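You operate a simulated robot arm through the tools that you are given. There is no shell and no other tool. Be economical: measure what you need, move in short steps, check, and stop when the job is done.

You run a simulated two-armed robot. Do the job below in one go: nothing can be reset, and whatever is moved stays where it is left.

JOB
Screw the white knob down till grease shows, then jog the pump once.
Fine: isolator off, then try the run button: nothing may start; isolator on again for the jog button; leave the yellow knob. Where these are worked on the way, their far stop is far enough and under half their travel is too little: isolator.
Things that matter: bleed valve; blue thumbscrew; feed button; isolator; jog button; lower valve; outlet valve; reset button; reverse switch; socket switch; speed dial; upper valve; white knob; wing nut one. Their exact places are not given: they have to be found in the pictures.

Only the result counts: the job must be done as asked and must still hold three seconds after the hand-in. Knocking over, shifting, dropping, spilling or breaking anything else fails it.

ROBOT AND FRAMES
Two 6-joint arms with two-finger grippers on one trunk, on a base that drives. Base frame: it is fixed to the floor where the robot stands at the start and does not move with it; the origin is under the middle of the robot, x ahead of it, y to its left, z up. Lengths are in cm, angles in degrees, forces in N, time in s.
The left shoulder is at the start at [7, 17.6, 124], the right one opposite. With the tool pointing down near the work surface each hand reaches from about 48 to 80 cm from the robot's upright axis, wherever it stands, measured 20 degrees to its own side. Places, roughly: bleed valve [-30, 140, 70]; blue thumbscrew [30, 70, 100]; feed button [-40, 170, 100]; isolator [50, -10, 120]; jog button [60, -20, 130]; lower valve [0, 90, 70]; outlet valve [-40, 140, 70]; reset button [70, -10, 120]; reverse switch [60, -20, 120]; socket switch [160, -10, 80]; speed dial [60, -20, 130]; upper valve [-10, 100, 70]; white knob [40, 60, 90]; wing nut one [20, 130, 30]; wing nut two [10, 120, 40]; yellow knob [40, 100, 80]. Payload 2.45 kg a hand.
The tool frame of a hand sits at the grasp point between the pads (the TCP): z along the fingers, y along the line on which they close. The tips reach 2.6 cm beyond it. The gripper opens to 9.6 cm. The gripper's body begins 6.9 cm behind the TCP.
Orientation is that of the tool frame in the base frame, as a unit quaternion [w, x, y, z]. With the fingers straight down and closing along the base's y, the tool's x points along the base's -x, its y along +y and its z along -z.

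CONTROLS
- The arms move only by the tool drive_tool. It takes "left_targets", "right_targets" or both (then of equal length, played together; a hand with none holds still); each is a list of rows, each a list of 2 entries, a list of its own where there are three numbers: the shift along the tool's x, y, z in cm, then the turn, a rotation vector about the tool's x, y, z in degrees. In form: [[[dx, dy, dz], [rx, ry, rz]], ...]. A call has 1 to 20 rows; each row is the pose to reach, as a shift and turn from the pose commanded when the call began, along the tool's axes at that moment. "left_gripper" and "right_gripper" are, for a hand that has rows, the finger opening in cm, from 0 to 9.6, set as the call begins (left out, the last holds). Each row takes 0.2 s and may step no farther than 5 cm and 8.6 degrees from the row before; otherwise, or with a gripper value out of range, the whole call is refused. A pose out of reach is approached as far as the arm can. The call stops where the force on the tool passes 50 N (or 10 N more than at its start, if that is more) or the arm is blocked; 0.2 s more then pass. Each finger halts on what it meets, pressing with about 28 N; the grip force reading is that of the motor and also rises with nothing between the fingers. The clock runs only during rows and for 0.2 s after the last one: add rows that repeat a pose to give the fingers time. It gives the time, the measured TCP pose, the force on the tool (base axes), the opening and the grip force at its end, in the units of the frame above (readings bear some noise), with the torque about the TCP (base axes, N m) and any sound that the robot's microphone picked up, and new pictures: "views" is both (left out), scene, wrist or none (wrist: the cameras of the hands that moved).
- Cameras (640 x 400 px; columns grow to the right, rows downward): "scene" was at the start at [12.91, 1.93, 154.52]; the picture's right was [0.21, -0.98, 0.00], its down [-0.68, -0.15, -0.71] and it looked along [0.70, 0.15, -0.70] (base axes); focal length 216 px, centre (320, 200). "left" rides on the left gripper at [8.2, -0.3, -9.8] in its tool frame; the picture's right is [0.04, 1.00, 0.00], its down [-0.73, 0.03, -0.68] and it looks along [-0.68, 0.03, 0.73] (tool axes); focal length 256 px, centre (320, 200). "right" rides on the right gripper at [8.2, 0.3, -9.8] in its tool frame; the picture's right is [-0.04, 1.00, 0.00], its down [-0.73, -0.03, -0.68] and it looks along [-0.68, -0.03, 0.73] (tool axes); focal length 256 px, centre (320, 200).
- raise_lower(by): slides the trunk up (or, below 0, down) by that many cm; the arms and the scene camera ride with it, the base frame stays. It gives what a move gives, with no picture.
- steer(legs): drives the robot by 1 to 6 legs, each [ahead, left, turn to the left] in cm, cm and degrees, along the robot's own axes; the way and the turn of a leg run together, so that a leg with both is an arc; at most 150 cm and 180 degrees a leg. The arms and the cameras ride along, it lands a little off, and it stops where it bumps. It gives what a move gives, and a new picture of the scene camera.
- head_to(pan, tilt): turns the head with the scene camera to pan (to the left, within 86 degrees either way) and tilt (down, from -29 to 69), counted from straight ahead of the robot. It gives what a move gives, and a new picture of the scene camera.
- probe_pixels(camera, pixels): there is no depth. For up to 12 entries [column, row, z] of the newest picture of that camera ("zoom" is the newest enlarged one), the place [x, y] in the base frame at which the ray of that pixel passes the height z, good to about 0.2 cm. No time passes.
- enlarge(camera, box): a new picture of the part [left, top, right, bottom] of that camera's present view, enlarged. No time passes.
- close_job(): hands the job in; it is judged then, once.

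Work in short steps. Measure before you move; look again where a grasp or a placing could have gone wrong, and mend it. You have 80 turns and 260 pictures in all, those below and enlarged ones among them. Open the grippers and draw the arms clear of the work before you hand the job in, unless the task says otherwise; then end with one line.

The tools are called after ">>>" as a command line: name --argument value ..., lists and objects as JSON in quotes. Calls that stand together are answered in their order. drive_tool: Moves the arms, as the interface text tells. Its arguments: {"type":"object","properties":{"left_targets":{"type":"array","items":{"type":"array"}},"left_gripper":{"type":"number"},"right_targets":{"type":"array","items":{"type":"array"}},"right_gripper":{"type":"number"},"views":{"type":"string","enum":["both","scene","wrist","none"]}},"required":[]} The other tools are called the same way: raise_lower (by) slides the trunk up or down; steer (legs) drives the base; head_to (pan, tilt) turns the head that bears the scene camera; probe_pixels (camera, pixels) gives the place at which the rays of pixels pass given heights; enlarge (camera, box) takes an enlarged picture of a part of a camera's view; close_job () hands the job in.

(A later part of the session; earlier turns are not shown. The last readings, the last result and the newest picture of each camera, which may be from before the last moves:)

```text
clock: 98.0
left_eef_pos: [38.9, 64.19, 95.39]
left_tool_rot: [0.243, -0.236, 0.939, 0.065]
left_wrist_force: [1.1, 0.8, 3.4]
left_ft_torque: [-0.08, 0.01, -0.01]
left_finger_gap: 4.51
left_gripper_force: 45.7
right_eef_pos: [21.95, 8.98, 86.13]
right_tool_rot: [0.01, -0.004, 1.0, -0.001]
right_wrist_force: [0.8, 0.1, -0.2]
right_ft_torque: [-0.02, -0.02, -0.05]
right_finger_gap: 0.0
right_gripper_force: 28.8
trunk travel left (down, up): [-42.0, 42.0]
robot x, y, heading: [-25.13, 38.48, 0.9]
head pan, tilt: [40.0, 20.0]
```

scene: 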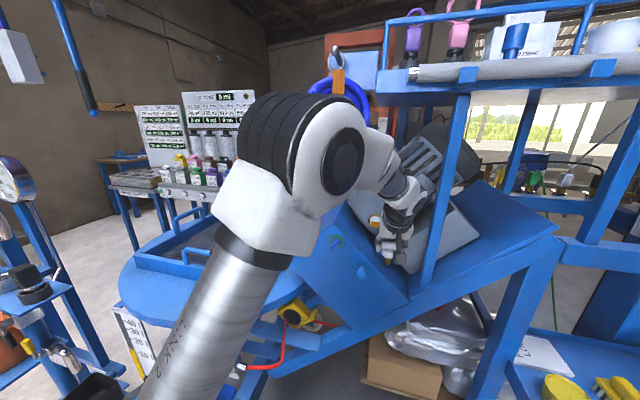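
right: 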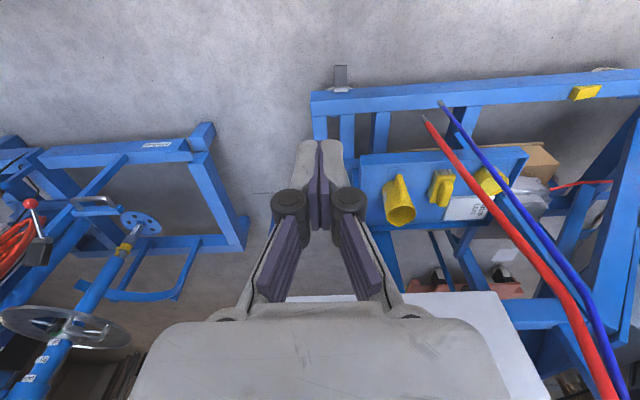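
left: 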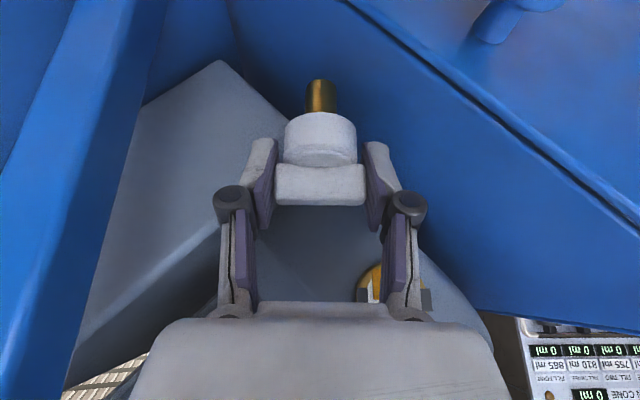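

Bar gripped by its ends (4.51 cm). Turning clockwise about the vertical (tool rotvec ∝ (0.5,0,0.866)), first 60°.

>>> drive_tool --left_targets '[[[0, 0, 0], [3.75, 0, 6.5]], [[0, 0, 0], [7.5, 0, 13]], [[0, 0, 0], [11.25, 0, 19.5]], [[0, 0, 0], [15, 0, 26]], [[0, 0, 0], [18.75, 0, 32.5]], [[0, 0, 0], [22.5, 0, 39]], [[0, 0, 0], [26.25, 0, 45.5]], [[0, 0, 0], [30, 0, 52]]]'

```text
clock: 99.8
left_eef_pos: [38.7, 64.32, 95.44]
left_tool_rot: [0.242, 0.263, 0.931, -0.074]
left_wrist_force: [7.7, 14.7, 8.6]
left_ft_torque: [0.56, 0.55, 0.08]
left_finger_gap: 4.52
left_gripper_force: 45.0
right_eef_pos: [22.12, 9.09, 86.12]
right_tool_rot: [0.01, -0.004, 1.0, -0.001]
right_wrist_force: [0.2, -0.1, 0.2]
right_ft_torque: [0.01, 0.01, 0.06]
right_finger_gap: 0.0
right_gripper_force: 29.0
trunk travel left (down, up): [-42.0, 42.0]
robot x, y, heading: [-25.51, 39.17, 0.8]
head pan, tilt: [40.0, 20.0]
```

scene: 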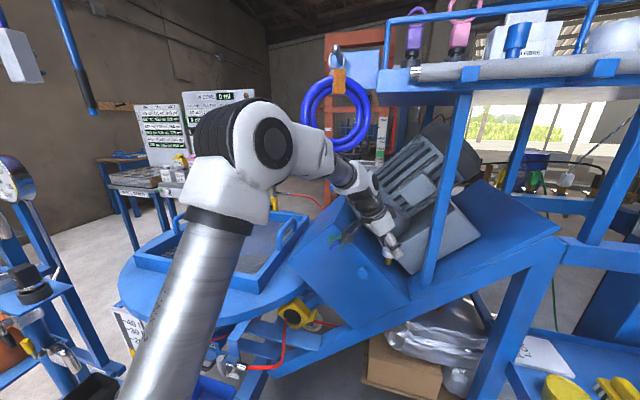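
left: 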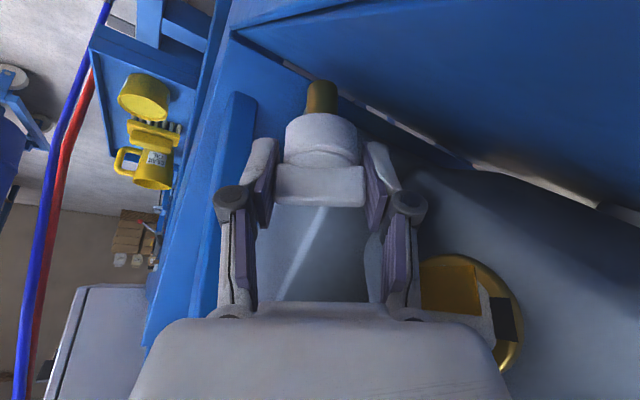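

60° done smoothly. Continuing 28° more.

>>> drive_tool --left_targets '[[[0, 0, 0.05], [3.5, 0, 6.1]], [[0, 0, 0.05], [7, 0, 12.1]], [[0, 0, 0.1], [10.5, 0, 18.2]], [[0, 0, 0.1], [14, 0, 24.2]]]' --views "wrist"

>>> enlarge --camera "scene" --box '[340, 180, 440, 280]'

```text
clock: 100.5
left_eef_pos: [38.12, 63.64, 95.38]
left_tool_rot: [0.228, 0.353, 0.9, -0.113]
left_wrist_force: [-18.5, -18.4, -2.4]
left_ft_torque: [1.78, -5.63, 15.22]
left_finger_gap: 6.62
left_gripper_force: 45.0
right_eef_pos: [21.66, 8.68, 86.12]
right_tool_rot: [0.01, -0.005, 1.0, -0.001]
right_wrist_force: [0.2, 0.0, -0.2]
right_ft_torque: [0.05, -0.04, 0.0]
right_finger_gap: 0.01
right_gripper_force: 28.7
trunk travel left (down, up): [-42.0, 42.0]
robot x, y, heading: [-25.52, 38.64, 0.8]
head pan, tilt: [40.0, 20.0]
stopped in row 3 (left hand): the force on the tool passed its limit at 63 N (the readings are from after the stop); the commanded pose is now the measured one
```

left: 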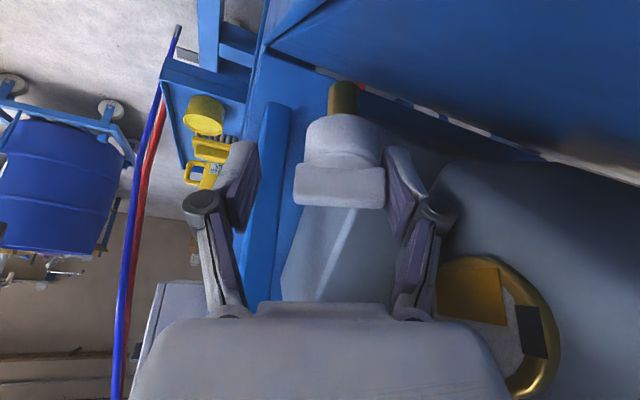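

```text
4.00 times, centred on (390, 230) of scene
```

zoom: 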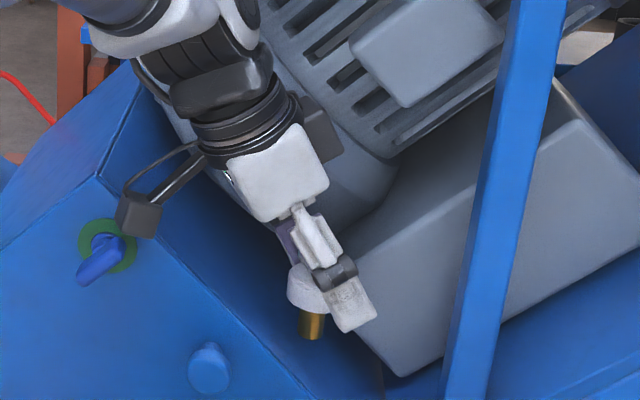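

The gripper's side touched the motor dome at ~72°, slipping off. Opening and withdrawing along the tool axis, then look at the bar's new angle.

>>> drive_tool --left_targets '[[[0, 0, 0], [0, 0, 0]], [[0, -0.3, -1], [0, 0, 0]], [[0, -0.3, -3], [0, 0, 0]], [[0, -0.3, -5.5], [0, 0, 0]], [[0, -0.3, -8], [0, 0, 0]]]' --left_gripper 7.5

>>> enlarge --camera "left" --box '[220, 60, 500, 320]'

>>> enlarge --camera "scene" --box '[340, 180, 440, 280]'

```text
clock: 101.7
left_eef_pos: [36.13, 67.56, 99.79]
left_tool_rot: [0.209, 0.361, 0.9, -0.126]
left_wrist_force: [-7.7, -7.8, -3.3]
left_ft_torque: [0.02, 0.07, -0.09]
left_finger_gap: 6.76
left_gripper_force: 0.0
right_eef_pos: [22.56, 9.87, 85.79]
right_tool_rot: [0.005, -0.005, 1.0, -0.006]
right_wrist_force: [0.1, 0.7, -0.2]
right_ft_torque: [-0.02, 0.0, 0.02]
right_finger_gap: 0.01
right_gripper_force: 28.4
trunk travel left (down, up): [-42.0, 42.0]
robot x, y, heading: [-25.36, 38.62, 0.8]
head pan, tilt: [40.0, 20.0]
```

scene: 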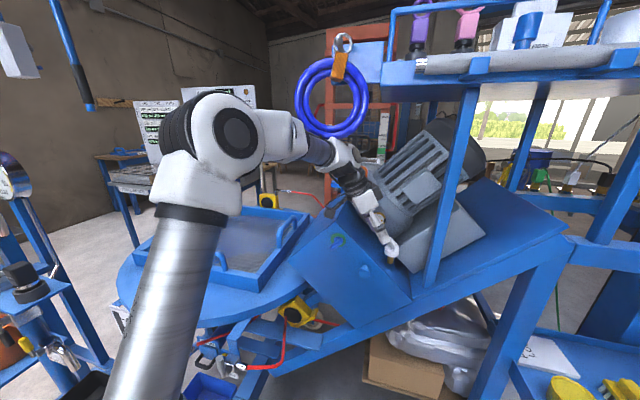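
left: 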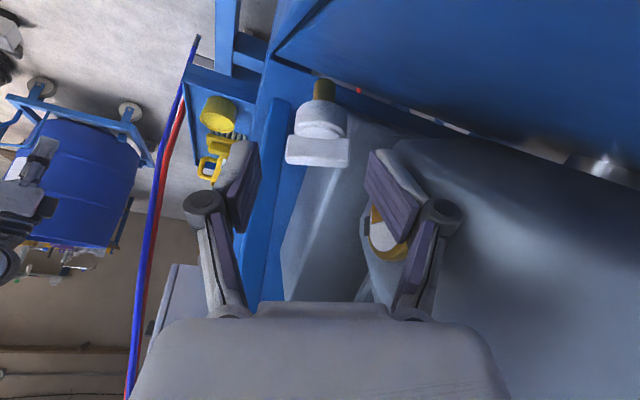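

```text
1.54 times, centred on (360, 190) of left
```

zoom: 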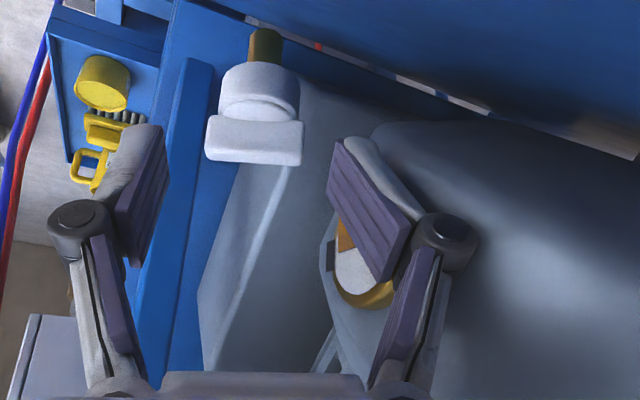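

```text
4.00 times, centred on (390, 230) of scene
```

zoom: 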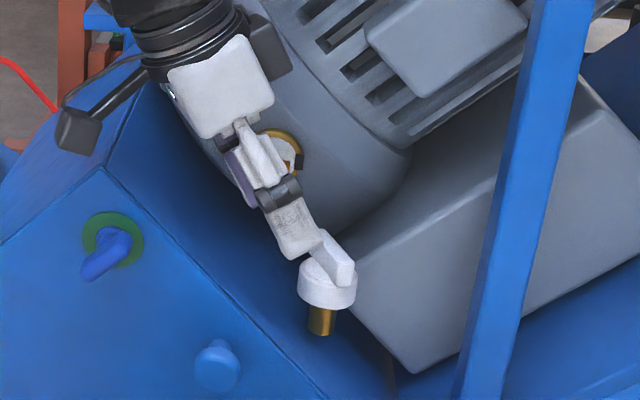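

A fingertip pad rests against the sight-glass side. I'll narrow to 5, pull away toward −tool-y, then swing round (+~90° about vertical) to come in along the bar (now at azimuth ≈45°).

>>> drive_tool --left_targets '[[[0, 0, 0], [0, 0, 0]], [[0.9, -1.9, -2], [0, 0, 0]], [[1.86, -3.74, -4.07], [0, 0, 0]], [[1.5, -4, -3.9], [-4.2, -0.5, -7]], [[1.1, -4.3, -3.7], [-8.5, -0.9, -14]], [[0.7, -4.6, -3.5], [-12.7, -1.4, -21]], [[0.4, -4.9, -3.3], [-16.9, -1.8, -28]], [[0, -5.2, -3.1], [-21.1, -2.3, -35]], [[-0.4, -5.5, -2.9], [-25.4, -2.7, -42]], [[-0.8, -5.8, -2.7], [-29.6, -3.2, -49]], [[-1.1, -6.2, -2.5], [-33.8, -3.6, -56]], [[-1.5, -6.5, -2.3], [-38.1, -4.1, -63]], [[-1.8, -6.8, -2.1], [-42.3, -4.6, -70]], [[-2.16, -7.08, -1.87], [-46.5, -5, -76.9]], [[-2.16, -7.08, -1.87], [-46.5, -5, -76.9]]]' --left_gripper 5

>>> enlarge --camera "left" --box '[200, 40, 440, 260]'

```text
clock: 104.9
left_eef_pos: [31.33, 60.99, 104.97]
left_tool_rot: [0.258, -0.371, 0.887, 0.097]
left_wrist_force: [1.0, -0.9, 0.4]
left_ft_torque: [-0.02, -0.01, 0.0]
left_finger_gap: 5.01
left_gripper_force: 0.0
left hand out of reach, approached as far as the arm can: row 7, 8, 9, 10
right_eef_pos: [21.91, 9.0, 86.07]
right_tool_rot: [0.009, -0.006, 1.0, 0.0]
right_wrist_force: [-0.1, -0.1, -0.5]
right_ft_torque: [-0.03, -0.02, 0.0]
right_finger_gap: 0.0
right_gripper_force: 28.9
trunk travel left (down, up): [-42.0, 42.0]
robot x, y, heading: [-25.26, 38.77, 0.7]
head pan, tilt: [40.0, 20.0]
```

scene: 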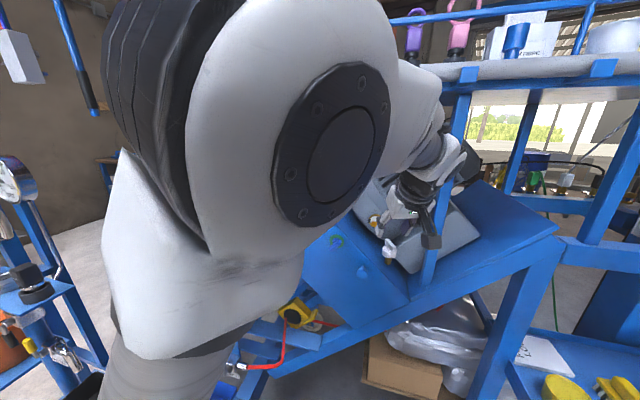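
left: 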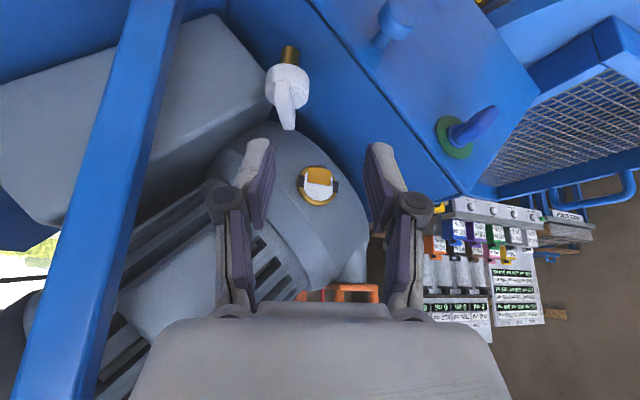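

```text
1.82 times, centred on (320, 150) of left
```

zoom: 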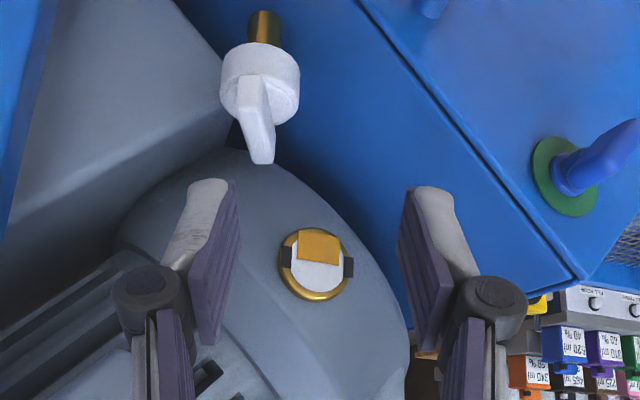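

Bar is nearly end-on. Its centre is at tool (−0.8,−3.0,11.9). Shifting sideways, approaching 7 cm, then rechecking.

>>> drive_tool --left_targets '[[[-0.4, -1.5, 1.2], [0, 0, 0]], [[-0.8, -3, 2.5], [0, 0, 0]], [[-0.8, -3, 5], [0, 0, 0]], [[-0.8, -3, 7.2], [0, 0, 0]], [[-0.8, -3, 7.2], [0, 0, 0]]]' --views "wrist"

>>> enlarge --camera "left" --box '[200, 60, 440, 280]'

```text
clock: 106.1
left_eef_pos: [36.93, 61.89, 99.21]
left_tool_rot: [0.258, -0.372, 0.887, 0.098]
left_wrist_force: [-0.4, -1.0, -0.6]
left_ft_torque: [-0.01, -0.01, 0.01]
left_finger_gap: 4.98
left_gripper_force: 0.1
right_eef_pos: [21.87, 9.04, 86.17]
right_tool_rot: [0.01, -0.006, 1.0, -0.001]
right_wrist_force: [0.1, -0.4, -0.4]
right_ft_torque: [0.02, -0.06, 0.01]
right_finger_gap: 0.0
right_gripper_force: 28.9
trunk travel left (down, up): [-42.0, 42.0]
robot x, y, heading: [-25.57, 38.77, 0.7]
head pan, tilt: [40.0, 20.0]
```

left: 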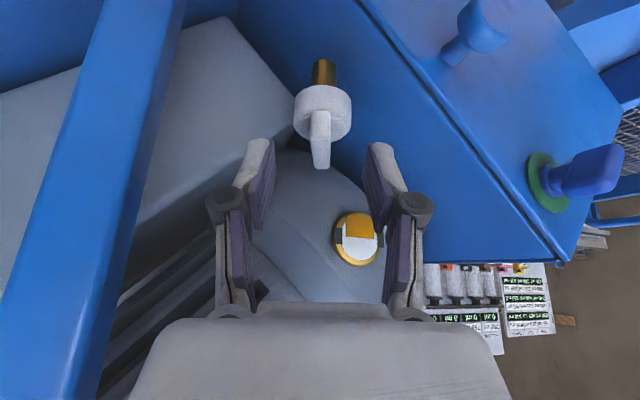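

```text
1.82 times, centred on (320, 170) of left
```

zoom: 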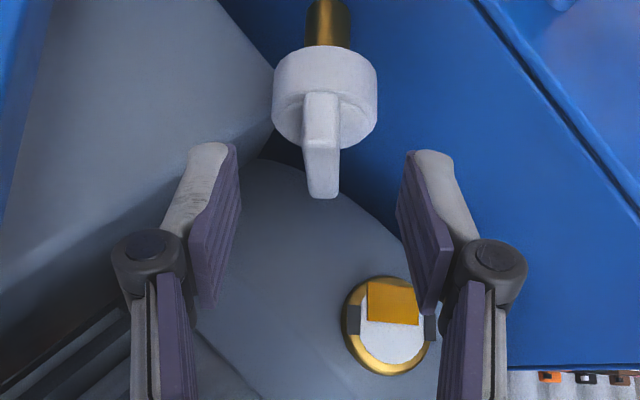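

Well centred: bar centre 4.8 cm ahead. Advancing 3.3 (tips stay above the cap) and closing.

>>> drive_tool --left_targets '[[[-0.15, 0.1, 1.2], [0, 0, 0]], [[-0.15, 0.1, 2.4], [0, 0, 0]], [[-0.15, 0.1, 3.3], [0, 0, 0]], [[-0.15, 0.1, 3.3], [0, 0, 0]]]' --views "none"

>>> drive_tool --left_targets '[[[0, 0, 0], [0, 0, 0]], [[0, 0, 0], [0, 0, 0]], [[0, 0, 0], [0, 0, 0]]]' --left_gripper 0 --views "wrist"

```text
clock: 107.1
left_eef_pos: [38.02, 63.36, 96.65]
left_tool_rot: [0.258, -0.371, 0.887, 0.097]
left_wrist_force: [0.1, 0.6, 0.1]
left_ft_torque: [0.01, 0.04, 0.02]
left_finger_gap: 4.99
left_gripper_force: 0.0
right_eef_pos: [21.8, 8.92, 86.18]
right_tool_rot: [0.009, -0.005, 1.0, -0.002]
right_wrist_force: [-0.3, -0.2, 0.1]
right_ft_torque: [0.02, 0.01, -0.04]
right_finger_gap: 0.0
right_gripper_force: 28.6
trunk travel left (down, up): [-42.0, 42.0]
robot x, y, heading: [-25.4, 38.66, 1.0]
head pan, tilt: [40.0, 20.0]
```

```text
clock: 107.9
left_eef_pos: [37.78, 63.12, 97.31]
left_tool_rot: [0.264, -0.371, 0.885, 0.097]
left_wrist_force: [-3.0, -10.6, 37.1]
left_ft_torque: [-0.02, 0.29, -0.07]
left_finger_gap: 1.17
left_gripper_force: 38.8
right_eef_pos: [21.5, 8.73, 86.25]
right_tool_rot: [0.012, -0.005, 1.0, 0.001]
right_wrist_force: [0.6, 0.2, 0.4]
right_ft_torque: [0.02, 0.02, 0.01]
right_finger_gap: 0.02
right_gripper_force: 28.1
trunk travel left (down, up): [-42.0, 42.0]
robot x, y, heading: [-25.22, 38.64, 0.8]
head pan, tilt: [40.0, 20.0]
```

left: 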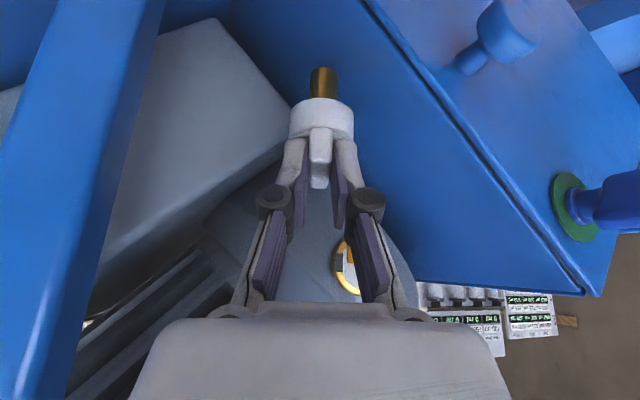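

Gripped across the bar (1.17 cm), tips resting on the cap. I'll ease up 0.4 and turn 75° about the knob axis (compensating the TCP offset).

>>> drive_tool --left_targets '[[[-0.2, 0, -0.4], [0, 0, 0]], [[-0.2, 0.13, -0.4], [3.75, 0, 6.5]], [[-0.23, 0.25, -0.38], [7.5, 0, 13]], [[-0.27, 0.37, -0.36], [11.25, 0, 19.5]], [[-0.31, 0.485, -0.33], [15, 0, 26]], [[-0.38, 0.59, -0.3], [18.75, 0, 32.5]], [[-0.45, 0.69, -0.26], [22.5, 0, 39]], [[-0.53, 0.77, -0.21], [26.25, 0, 45.5]], [[-0.62, 0.84, -0.16], [30, 0, 52]], [[-0.72, 0.9, -0.1], [33.75, 0, 58.5]], [[-0.82, 0.94, -0.04], [37.5, 0, 65]]]'

>>> enlarge --camera "scene" --box '[340, 180, 440, 280]'

```text
clock: 110.3
left_eef_pos: [37.4, 64.74, 97.18]
left_tool_rot: [0.267, 0.251, 0.929, -0.058]
left_wrist_force: [-28.9, 14.3, 10.1]
left_ft_torque: [-0.45, 1.0, 1.99]
left_finger_gap: 2.81
left_gripper_force: 45.4
right_eef_pos: [21.54, 9.12, 86.28]
right_tool_rot: [0.012, -0.005, 1.0, -0.002]
right_wrist_force: [-0.7, 0.5, 0.2]
right_ft_torque: [-0.02, 0.01, 0.02]
right_finger_gap: 0.0
right_gripper_force: 28.9
trunk travel left (down, up): [-42.0, 42.0]
robot x, y, heading: [-25.4, 38.8, 0.8]
head pan, tilt: [40.0, 20.0]
```

scene: 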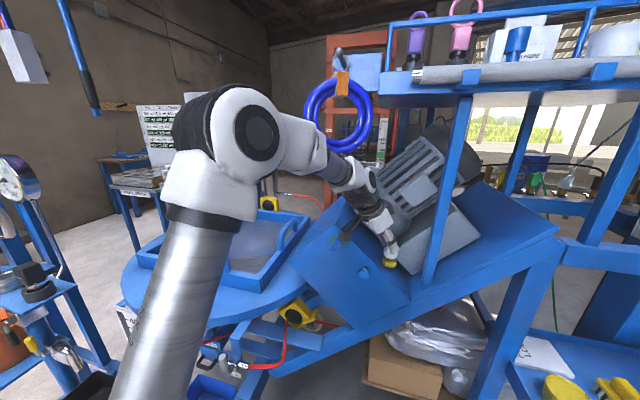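
left: 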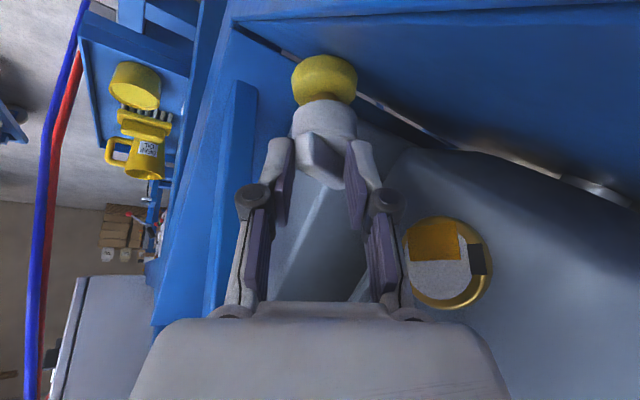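

```text
4.00 times, centred on (390, 230) of scene
```

zoom: 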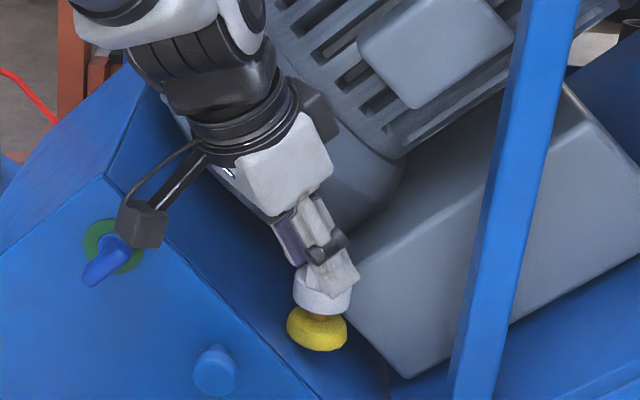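

Yellow grease shows at the stem — the knob is done. Opening modestly and withdrawing along the tool axis.

>>> drive_tool --left_targets '[[[0, 0, 0], [0, 0, 0]], [[0, 0, 0], [0, 0, 0]], [[0, 0, -2], [0, 0, 0]], [[0, 0, -4], [0, 0, 0]], [[0, 0, -6], [0, 0, 0]]]' --left_gripper 5 --views "wrist"

```text
clock: 111.5
left_eef_pos: [35.19, 65.81, 101.83]
left_tool_rot: [0.263, 0.252, 0.93, -0.057]
left_wrist_force: [0.2, -0.2, 1.1]
left_ft_torque: [-0.02, 0.04, -0.03]
left_finger_gap: 4.99
left_gripper_force: 0.0
right_eef_pos: [22.09, 8.98, 85.88]
right_tool_rot: [0.009, -0.004, 1.0, -0.002]
right_wrist_force: [-0.1, 0.2, 0.8]
right_ft_torque: [-0.01, -0.02, 0.02]
right_finger_gap: 0.02
right_gripper_force: 28.9
trunk travel left (down, up): [-42.0, 42.0]
robot x, y, heading: [-25.81, 38.68, 0.6]
head pan, tilt: [40.0, 20.0]
```

left: 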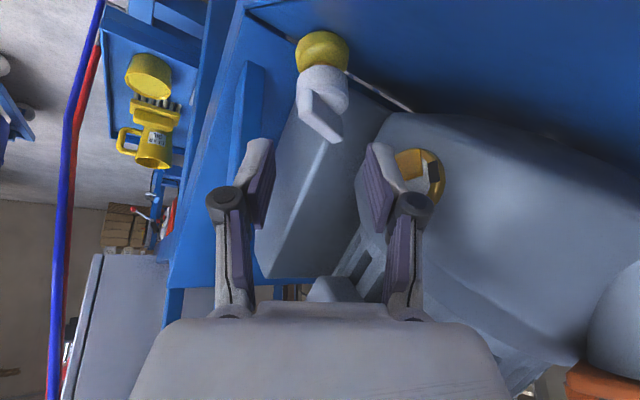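

Clear of the knob. One more bit up/back along the tool, then the base backs off 12 cm.

>>> drive_tool --left_targets '[[[0, 0, -2], [0, 0, 0]], [[0, 0, -4], [0, 0, 0]]]' --left_gripper 2 --views "none"

>>> steer --legs '[[-12, 0, 0]]'

>>> enlarge --camera "scene" --box '[320, 150, 480, 300]'

```text
clock: 112.3
left_eef_pos: [33.07, 66.56, 101.65]
left_tool_rot: [0.226, 0.252, 0.938, -0.073]
left_wrist_force: [-0.6, -1.5, -0.6]
left_ft_torque: [0.03, -0.1, 0.05]
left_finger_gap: 2.01
left_gripper_force: 0.0
right_eef_pos: [22.25, 8.9, 85.79]
right_tool_rot: [0.007, -0.003, 1.0, -0.003]
right_wrist_force: [-1.8, -0.3, 0.2]
right_ft_torque: [0.04, -0.12, -0.02]
right_finger_gap: 0.0
right_gripper_force: 28.6
trunk travel left (down, up): [-42.0, 42.0]
robot x, y, heading: [-25.67, 38.77, 0.8]
head pan, tilt: [40.0, 20.0]
stopped in row 2 (left hand): the arm was blocked; the commanded pose is now the measured one
```

```text
clock: 113.6
left_eef_pos: [20.85, 66.47, 103.63]
left_tool_rot: [0.245, 0.251, 0.934, -0.064]
left_wrist_force: [-0.6, -0.3, 0.0]
left_ft_torque: [0.01, -0.01, 0.01]
left_finger_gap: 2.02
left_gripper_force: 0.2
right_eef_pos: [9.98, 8.75, 86.05]
right_tool_rot: [0.011, -0.006, 1.0, 0.0]
right_wrist_force: [-0.1, -0.6, 0.2]
right_ft_torque: [0.04, -0.02, 0.01]
right_finger_gap: 0.01
right_gripper_force: 28.5
trunk travel left (down, up): [-42.0, 42.0]
robot x, y, heading: [-37.39, 38.36, 0.9]
head pan, tilt: [40.0, 20.0]
```

scene: 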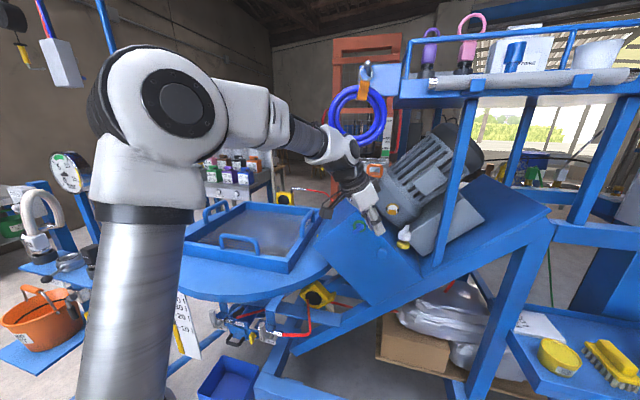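

```text
2.67 times, centred on (400, 225) of scene
```

zoom: 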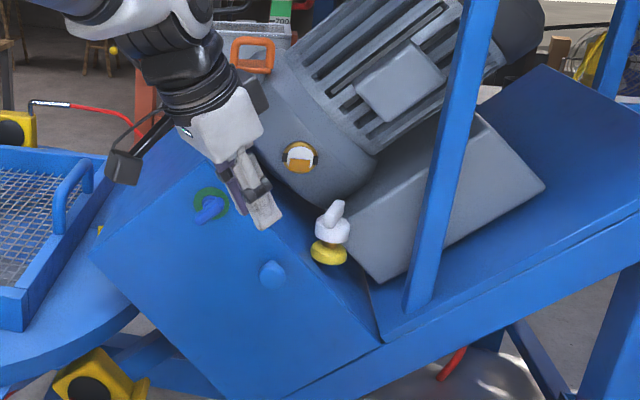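

Grease bead remains visible at (329,252 zoom). Now returning to the panel station (-23,-24, 24.7°).

>>> steer --legs '[[0, -30, 0], [14.5, -32, 0], [0, 0, 24]]'

>>> head_to --pan -5 --tilt 25

```text
clock: 118.7
left_eef_pos: [20.07, 25.86, 103.56]
left_tool_rot: [0.253, 0.054, 0.966, -0.013]
left_wrist_force: [-0.4, 0.6, 0.3]
left_ft_torque: [-0.01, 0.0, -0.04]
left_finger_gap: 2.03
left_gripper_force: 0.1
right_eef_pos: [33.01, -31.44, 86.09]
right_tool_rot: [0.009, -0.21, 0.978, 0.001]
right_wrist_force: [-1.3, -0.6, -0.2]
right_ft_torque: [0.02, -0.01, -0.01]
right_finger_gap: 0.01
right_gripper_force: 28.5
trunk travel left (down, up): [-42.0, 42.0]
robot x, y, heading: [-22.05, -23.4, 24.6]
head pan, tilt: [40.0, 20.0]
```

scene: 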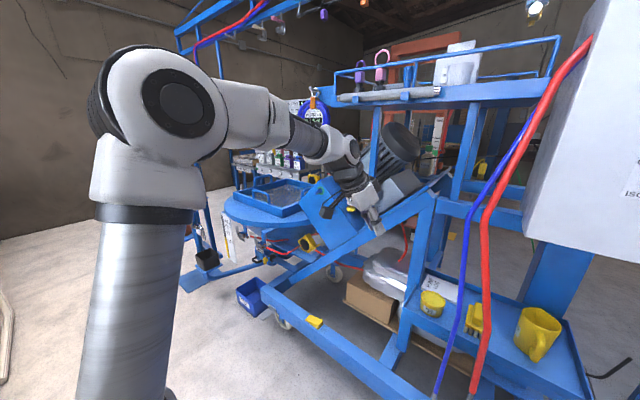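

```text
clock: 119.8
left_eef_pos: [20.07, 25.83, 103.57]
left_tool_rot: [0.253, 0.055, 0.966, -0.014]
left_wrist_force: [-0.6, -0.3, 0.4]
left_ft_torque: [-0.01, -0.03, 0.02]
left_finger_gap: 2.02
left_gripper_force: 0.0
right_eef_pos: [33.09, -31.4, 86.09]
right_tool_rot: [0.01, -0.21, 0.978, 0.001]
right_wrist_force: [-0.7, -0.5, -0.2]
right_ft_torque: [-0.01, 0.01, 0.0]
right_finger_gap: 0.0
right_gripper_force: 28.6
trunk travel left (down, up): [-42.0, 42.0]
robot x, y, heading: [-22.52, -23.31, 24.6]
head pan, tilt: [-5.0, 25.0]
```

scene: 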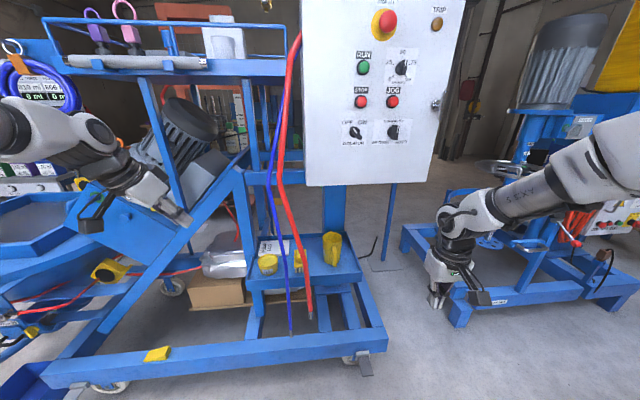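

Back at station (-22.5,-23.4). Lowering the trunk 14 cm (as in the earlier isolator work), then swinging the right hand up to face the panel.

>>> raise_lower --by -14

>>> drive_tool --right_targets '[[[-1, 1, -3.6], [0, -6, 0]], [[-2, 2, -7.2], [0, -12, 0]], [[-3, 3, -10.8], [0, -18, 0]], [[-4, 4, -14.4], [0, -24, 0]], [[-5, 5, -18], [0, -30, 0]], [[-6.5, 6, -21.3], [0, -36, 0]], [[-8, 7, -24.6], [0, -42, 0]], [[-10, 8, -28], [0, -49, 0]], [[-12, 9, -31.3], [0, -56, 0]], [[-14, 10, -34.7], [0, -63, 0]], [[-16, 11, -38], [0, -70, 0]], [[-18, 12, -41.3], [0, -77, 0]], [[-20, 13, -44], [0, -84, 0]], [[-21, 14, -46], [0, -90, 0]], [[-21, 14, -46], [0, -90, 0]]]' --right_gripper 5

```text
clock: 121.5
left_eef_pos: [20.04, 25.88, 89.62]
left_tool_rot: [0.252, 0.054, 0.966, -0.013]
left_wrist_force: [-0.9, 0.2, 1.3]
left_ft_torque: [0.02, 0.0, 0.0]
left_finger_gap: 2.02
left_gripper_force: 0.0
right_eef_pos: [33.1, -31.57, 72.13]
right_tool_rot: [0.009, -0.209, 0.978, 0.001]
right_wrist_force: [-0.1, -0.1, 0.2]
right_ft_torque: [-0.02, 0.01, -0.01]
right_finger_gap: 0.0
right_gripper_force: 28.6
trunk travel left (down, up): [-28.0, 56.0]
robot x, y, heading: [-22.5, -23.42, 24.2]
head pan, tilt: [-5.0, 25.0]
```

```text
clock: 124.7
left_eef_pos: [19.79, 26.02, 89.47]
left_tool_rot: [0.253, 0.054, 0.966, -0.015]
left_wrist_force: [-0.1, 0.3, -0.8]
left_ft_torque: [-0.04, -0.05, -0.04]
left_finger_gap: 2.02
left_gripper_force: 0.0
right_eef_pos: [46.75, -9.9, 118.6]
right_tool_rot: [0.692, -0.147, 0.692, 0.143]
right_wrist_force: [-0.8, 0.3, 0.7]
right_ft_torque: [0.02, 0.01, -0.08]
right_finger_gap: 5.0
right_gripper_force: 0.1
right hand out of reach, approached as far as the arm can: row 1, 2, 3, 4, 5, 6, 7, 8, 9, 10, 11, 12, 13, 14, 15
trunk travel left (down, up): [-28.0, 56.0]
robot x, y, heading: [-22.58, -23.36, 24.4]
head pan, tilt: [-5.0, 25.0]
```

scene: 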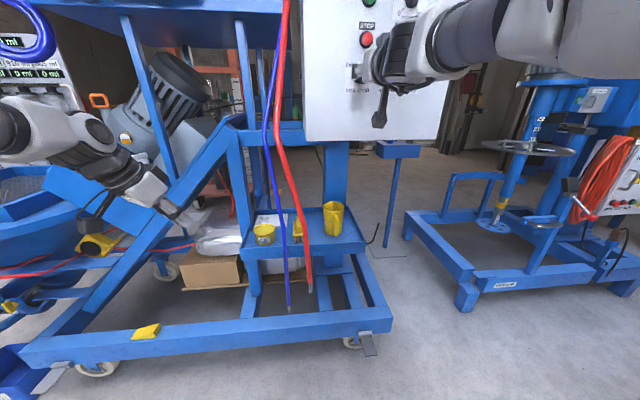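
right: 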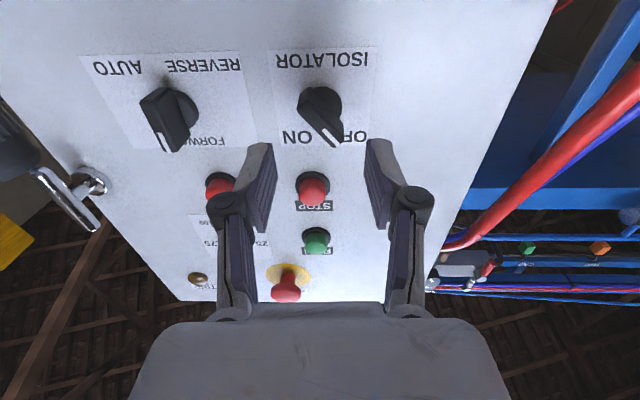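

Lined up very well (isolator at OFF, base centre (318,105) on axis). Rolling −30° to match the handle and advancing 3.5 cm.

>>> drive_tool --right_targets '[[[0, 0, 0], [0, 0, -7.5]], [[0, 0, 0], [0, 0, -15]], [[0, 0, 0], [0, 0, -22.5]], [[0, 0, 0], [0, 0, -30]], [[0, 0, 1.8], [0, 0, -30]], [[0, 0, 3.5], [0, 0, -30]], [[0, 0, 3.5], [0, 0, -30]]]' --views "wrist"

>>> enlarge --camera "right" --box '[200, 60, 440, 240]'

```text
clock: 126.3
left_eef_pos: [19.97, 25.78, 89.62]
left_tool_rot: [0.254, 0.055, 0.966, -0.014]
left_wrist_force: [0.4, -0.4, 0.6]
left_ft_torque: [0.02, 0.01, -0.02]
left_finger_gap: 2.0
left_gripper_force: 0.1
right_eef_pos: [49.98, -8.97, 118.36]
right_tool_rot: [0.713, -0.319, 0.623, -0.036]
right_wrist_force: [0.8, -1.0, -0.6]
right_ft_torque: [0.0, 0.0, -0.02]
right_finger_gap: 5.01
right_gripper_force: 0.1
right hand out of reach, approached as far as the arm can: row 1
trunk travel left (down, up): [-28.0, 56.0]
robot x, y, heading: [-22.0, -23.33, 24.4]
head pan, tilt: [-5.0, 25.0]
```

right: 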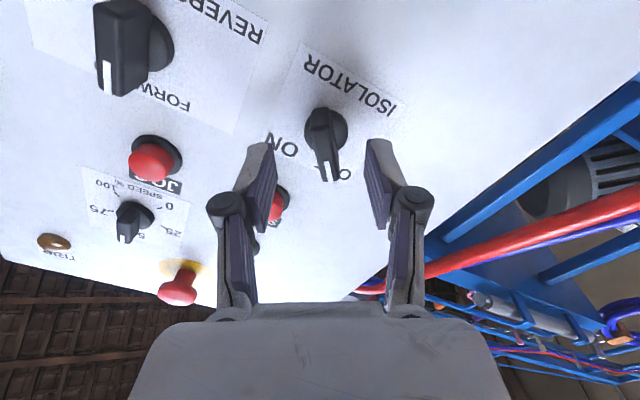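

```text
2.22 times, centred on (320, 150) of right
```

zoom: 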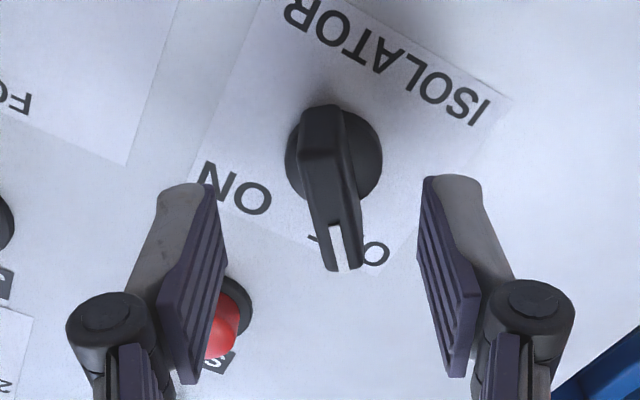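

Small offset (+0.4 y, −0.4 x) and ~6° more roll needed. Advancing 3 cm and closing.

>>> drive_tool --right_targets '[[[-0.4, 0.4, 1.0], [0, 0, -5]], [[-0.4, 0.4, 2.0], [0, 0, -5]], [[-0.4, 0.4, 3.0], [0, 0, -5]], [[-0.4, 0.4, 3.0], [0, 0, -5]]]' --views "none"

>>> drive_tool --right_targets '[[[0, 0, 0], [0, 0, 0]], [[0, 0, 0], [0, 0, 0]], [[0, 0, 0], [0, 0, 0]]]' --right_gripper 0 --views "wrist"

```text
clock: 127.3
left_eef_pos: [19.96, 25.76, 89.55]
left_tool_rot: [0.252, 0.054, 0.966, -0.013]
left_wrist_force: [0.6, -0.2, -0.7]
left_ft_torque: [0.03, -0.02, -0.01]
left_finger_gap: 2.01
left_gripper_force: 0.0
right_eef_pos: [52.63, -7.22, 118.46]
right_tool_rot: [0.711, -0.347, 0.608, -0.067]
right_wrist_force: [-0.7, 0.7, -0.6]
right_ft_torque: [0.03, 0.0, -0.02]
right_finger_gap: 5.03
right_gripper_force: 0.0
trunk travel left (down, up): [-28.0, 56.0]
robot x, y, heading: [-22.03, -23.49, 24.7]
head pan, tilt: [-5.0, 25.0]
```

```text
clock: 128.1
left_eef_pos: [19.79, 25.76, 89.71]
left_tool_rot: [0.253, 0.054, 0.966, -0.013]
left_wrist_force: [-0.1, 0.1, 0.2]
left_ft_torque: [0.0, -0.03, 0.01]
left_finger_gap: 1.99
left_gripper_force: 0.1
right_eef_pos: [52.49, -7.23, 118.55]
right_tool_rot: [0.711, -0.347, 0.607, -0.068]
right_wrist_force: [-12.3, -2.4, -3.5]
right_ft_torque: [0.14, -0.32, 1.07]
right_finger_gap: 1.19
right_gripper_force: 38.6
trunk travel left (down, up): [-28.0, 56.0]
robot x, y, heading: [-22.73, -23.3, 24.3]
head pan, tilt: [-5.0, 25.0]
```

right: 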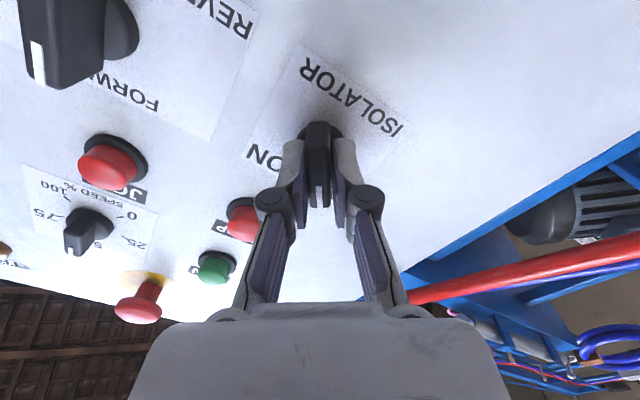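

Gripped (1.19). Turning clockwise (+z) to ON, 66°.

>>> drive_tool --right_targets '[[[0, 0, 0], [0, 0, 8]], [[0, 0, 0], [0, 0, 16]], [[0, 0, 0], [0, 0, 24]], [[0, 0, 0], [0, 0, 32]], [[0, 0, 0], [0, 0, 40]], [[0, 0, 0], [0, 0, 48]], [[0, 0, 0], [0, 0, 56]], [[0, 0, 0], [0, 0, 64]], [[0, 0, 0], [0, 0, 69]]]' --views "wrist"

```text
clock: 130.1
left_eef_pos: [20.03, 25.64, 89.73]
left_tool_rot: [0.254, 0.055, 0.966, -0.012]
left_wrist_force: [0.2, 0.0, 0.0]
left_ft_torque: [0.0, 0.02, 0.0]
left_finger_gap: 2.01
left_gripper_force: 0.0
right_eef_pos: [52.53, -7.38, 118.62]
right_tool_rot: [0.624, 0.06, 0.697, 0.349]
right_wrist_force: [-6.1, -11.3, -0.9]
right_ft_torque: [0.03, 0.05, -0.2]
right_finger_gap: 1.19
right_gripper_force: 38.8
trunk travel left (down, up): [-28.0, 56.0]
robot x, y, heading: [-22.48, -23.23, 24.5]
head pan, tilt: [-5.0, 25.0]
```

right: 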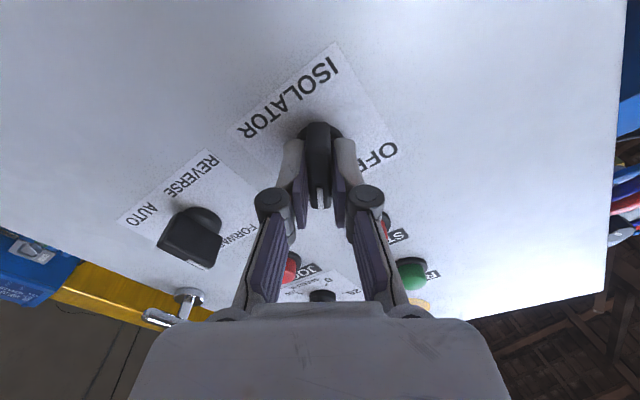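

Turned 69°, little resistance. Nudging up to 10° more to make sure it's at the ON stop.

>>> drive_tool --right_targets '[[[0, 0, 0], [0, 0, 4]], [[0, 0, 0], [0, 0, 8]], [[0, 0, 0], [0, 0, 11]]]' --views "none"

>>> drive_tool --right_targets '[[[0, 0, 0], [0, 0, 0]], [[0, 0, 0], [0, 0, 0]], [[0, 0, -2], [0, 0, 0]], [[0, 0, -4.5], [0, 0, 0]], [[0, 0, -6], [0, 0, -7]], [[0, 0, -6], [0, 0, -14]], [[0, 0, -6], [0, 0, -21]], [[0, 0, -6], [0, 0, -28]], [[0, 0, -6], [0, 0, -36]]]' --right_gripper 5 --views "wrist"

>>> enlarge --camera "right" --box '[120, 20, 400, 240]'

```text
clock: 130.9
left_eef_pos: [19.97, 25.68, 89.71]
left_tool_rot: [0.252, 0.055, 0.966, -0.012]
left_wrist_force: [-0.6, 0.2, 0.5]
left_ft_torque: [0.0, -0.01, 0.0]
left_finger_gap: 2.0
left_gripper_force: 0.0
right_eef_pos: [52.51, -7.28, 118.64]
right_tool_rot: [0.588, 0.127, 0.688, 0.406]
right_wrist_force: [-3.2, -11.9, -1.8]
right_ft_torque: [-0.97, -0.63, -0.42]
right_finger_gap: 1.31
right_gripper_force: 39.8
trunk travel left (down, up): [-28.0, 56.0]
robot x, y, heading: [-22.56, -23.46, 24.2]
head pan, tilt: [-5.0, 25.0]
```

```text
clock: 132.9
left_eef_pos: [20.02, 25.82, 89.69]
left_tool_rot: [0.253, 0.055, 0.966, -0.014]
left_wrist_force: [0.2, -0.1, 0.0]
left_ft_torque: [-0.02, -0.01, -0.01]
left_finger_gap: 2.01
left_gripper_force: 0.1
right_eef_pos: [47.0, -9.5, 118.35]
right_tool_rot: [0.685, -0.094, 0.694, 0.201]
right_wrist_force: [-0.6, 0.8, 0.3]
right_ft_torque: [0.0, 0.02, -0.04]
right_finger_gap: 5.0
right_gripper_force: 0.1
trunk travel left (down, up): [-28.0, 56.0]
robot x, y, heading: [-21.94, -23.2, 24.3]
head pan, tilt: [-5.0, 25.0]
```

right: 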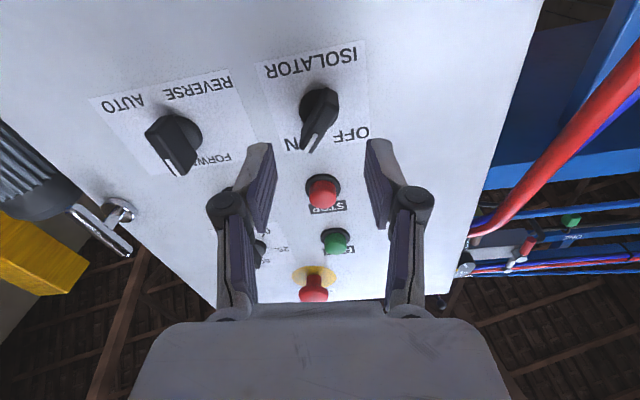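

```text
1.82 times, centred on (260, 130) of right
```

zoom: 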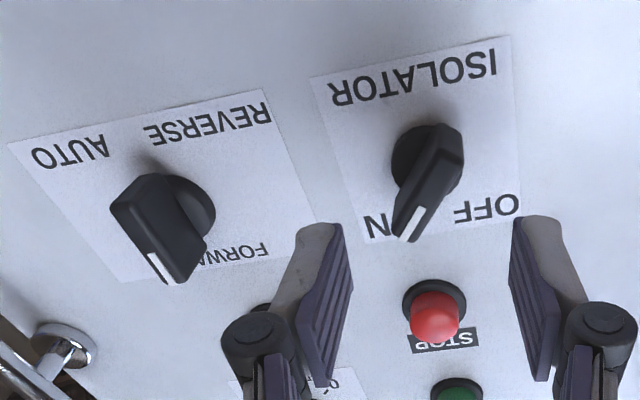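

Isolator is ON (axial torque confirmed the stop). Next JOG: rechecking the pixel spacing, it lies ≈9.6 cm right of STOP (lateral ≈ −39.3, z≈126.5). Raise trunk 8.1, shift right 11, fingers closed.

>>> raise_lower --by 8.1

>>> drive_tool --right_targets '[[[-0.4, -2.7, 0], [-0.2, 0.3, -2.1]], [[-0.8, -5.4, 0], [-0.4, 0.6, -4.3]], [[-1.2, -8.1, 0.1], [-0.6, 0.9, -6.5]], [[-1.65, -10.88, 0.13], [-0.7, 1.1, -8.5]], [[-1.65, -10.88, 0.13], [-0.7, 1.1, -8.5]]]' --right_gripper 0

>>> enlarge --camera "right" --box '[200, 40, 440, 240]'

```text
clock: 134.1
left_eef_pos: [19.93, 25.83, 97.56]
left_tool_rot: [0.252, 0.055, 0.966, -0.014]
left_wrist_force: [0.5, -0.6, -0.5]
left_ft_torque: [0.02, 0.01, -0.02]
left_finger_gap: 2.02
left_gripper_force: 0.0
right_eef_pos: [47.15, -9.45, 126.39]
right_tool_rot: [0.684, -0.094, 0.694, 0.203]
right_wrist_force: [-0.3, 0.6, -0.6]
right_ft_torque: [0.01, 0.01, -0.02]
right_finger_gap: 5.03
right_gripper_force: 0.0
trunk travel left (down, up): [-36.1, 47.9]
robot x, y, heading: [-22.29, -23.46, 24.5]
head pan, tilt: [-5.0, 25.0]
```

```text
clock: 135.3
left_eef_pos: [19.9, 25.84, 97.63]
left_tool_rot: [0.252, 0.053, 0.966, -0.013]
left_wrist_force: [0.4, -0.2, -0.1]
left_ft_torque: [-0.05, -0.01, 0.02]
left_finger_gap: 2.01
left_gripper_force: 0.0
right_eef_pos: [51.78, -19.53, 126.42]
right_tool_rot: [0.69, -0.151, 0.69, 0.156]
right_wrist_force: [-0.5, 0.2, 0.6]
right_ft_torque: [-0.01, 0.01, -0.04]
right_finger_gap: 0.0
right_gripper_force: 29.0
trunk travel left (down, up): [-36.1, 47.9]
robot x, y, heading: [-22.27, -23.24, 24.7]
head pan, tilt: [-5.0, 25.0]
```

scene: 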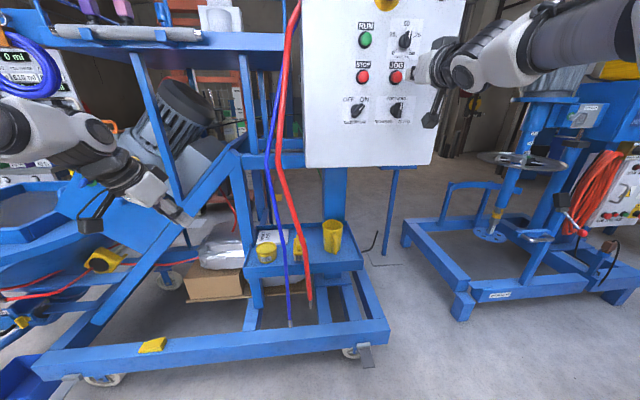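
right: 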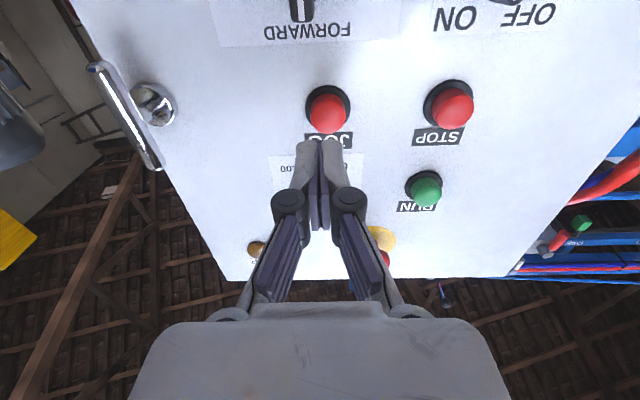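

```text
2.00 times, centred on (320, 140) of right
```

zoom: 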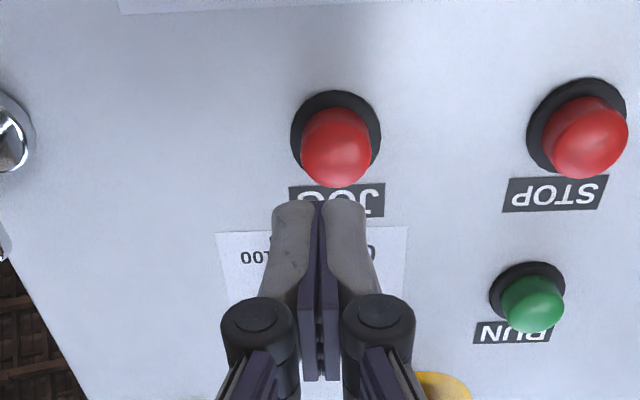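

JOG collar at (328,111), axis predicted (320,108): shift +0.55 y, −0.2 x. Approaching 3.8 cm first.

>>> drive_tool --right_targets '[[[-0.2, 0.55, 0], [0, 0, 0]], [[-0.2, 0.55, 2], [0, 0, 0]], [[-0.2, 0.55, 3.8], [0, 0, 0]], [[-0.2, 0.55, 3.8], [0, 0, 0]]]' --views "wrist"

>>> enlarge --camera "right" --box '[220, 80, 420, 240]'

```text
clock: 136.3
left_eef_pos: [20.06, 25.78, 97.61]
left_tool_rot: [0.253, 0.055, 0.966, -0.013]
left_wrist_force: [0.3, -0.3, 0.2]
left_ft_torque: [0.0, -0.01, 0.0]
left_finger_gap: 2.0
left_gripper_force: 0.1
right_eef_pos: [54.86, -17.4, 126.5]
right_tool_rot: [0.69, -0.152, 0.69, 0.157]
right_wrist_force: [0.1, -1.0, 0.8]
right_ft_torque: [-0.01, 0.01, -0.01]
right_finger_gap: 0.0
right_gripper_force: 28.3
right hand out of reach, approached as far as the arm can: row 2, 3, 4
trunk travel left (down, up): [-36.1, 47.9]
robot x, y, heading: [-22.29, -23.44, 24.7]
head pan, tilt: [-5.0, 25.0]
```

right: 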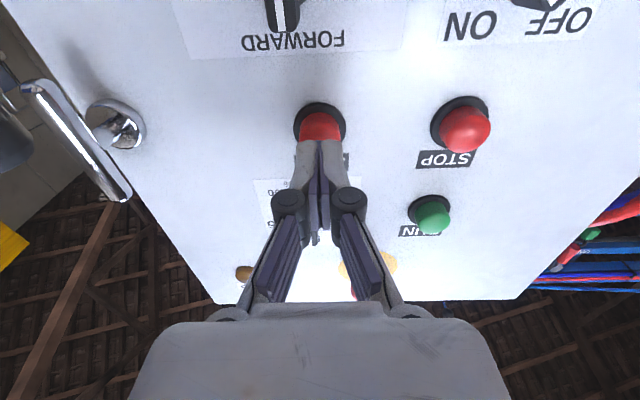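

```text
2.50 times, centred on (320, 160) of right
5 turns are left
```

zoom: 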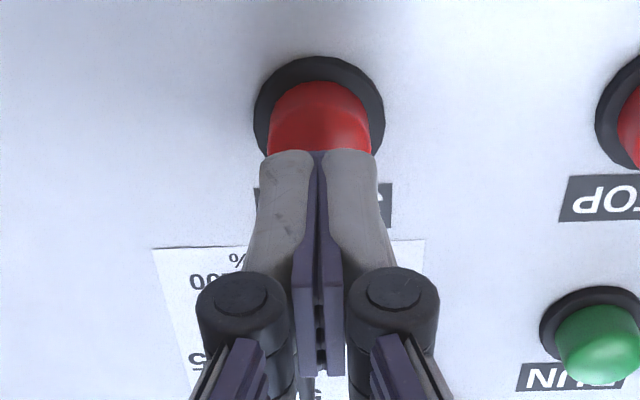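

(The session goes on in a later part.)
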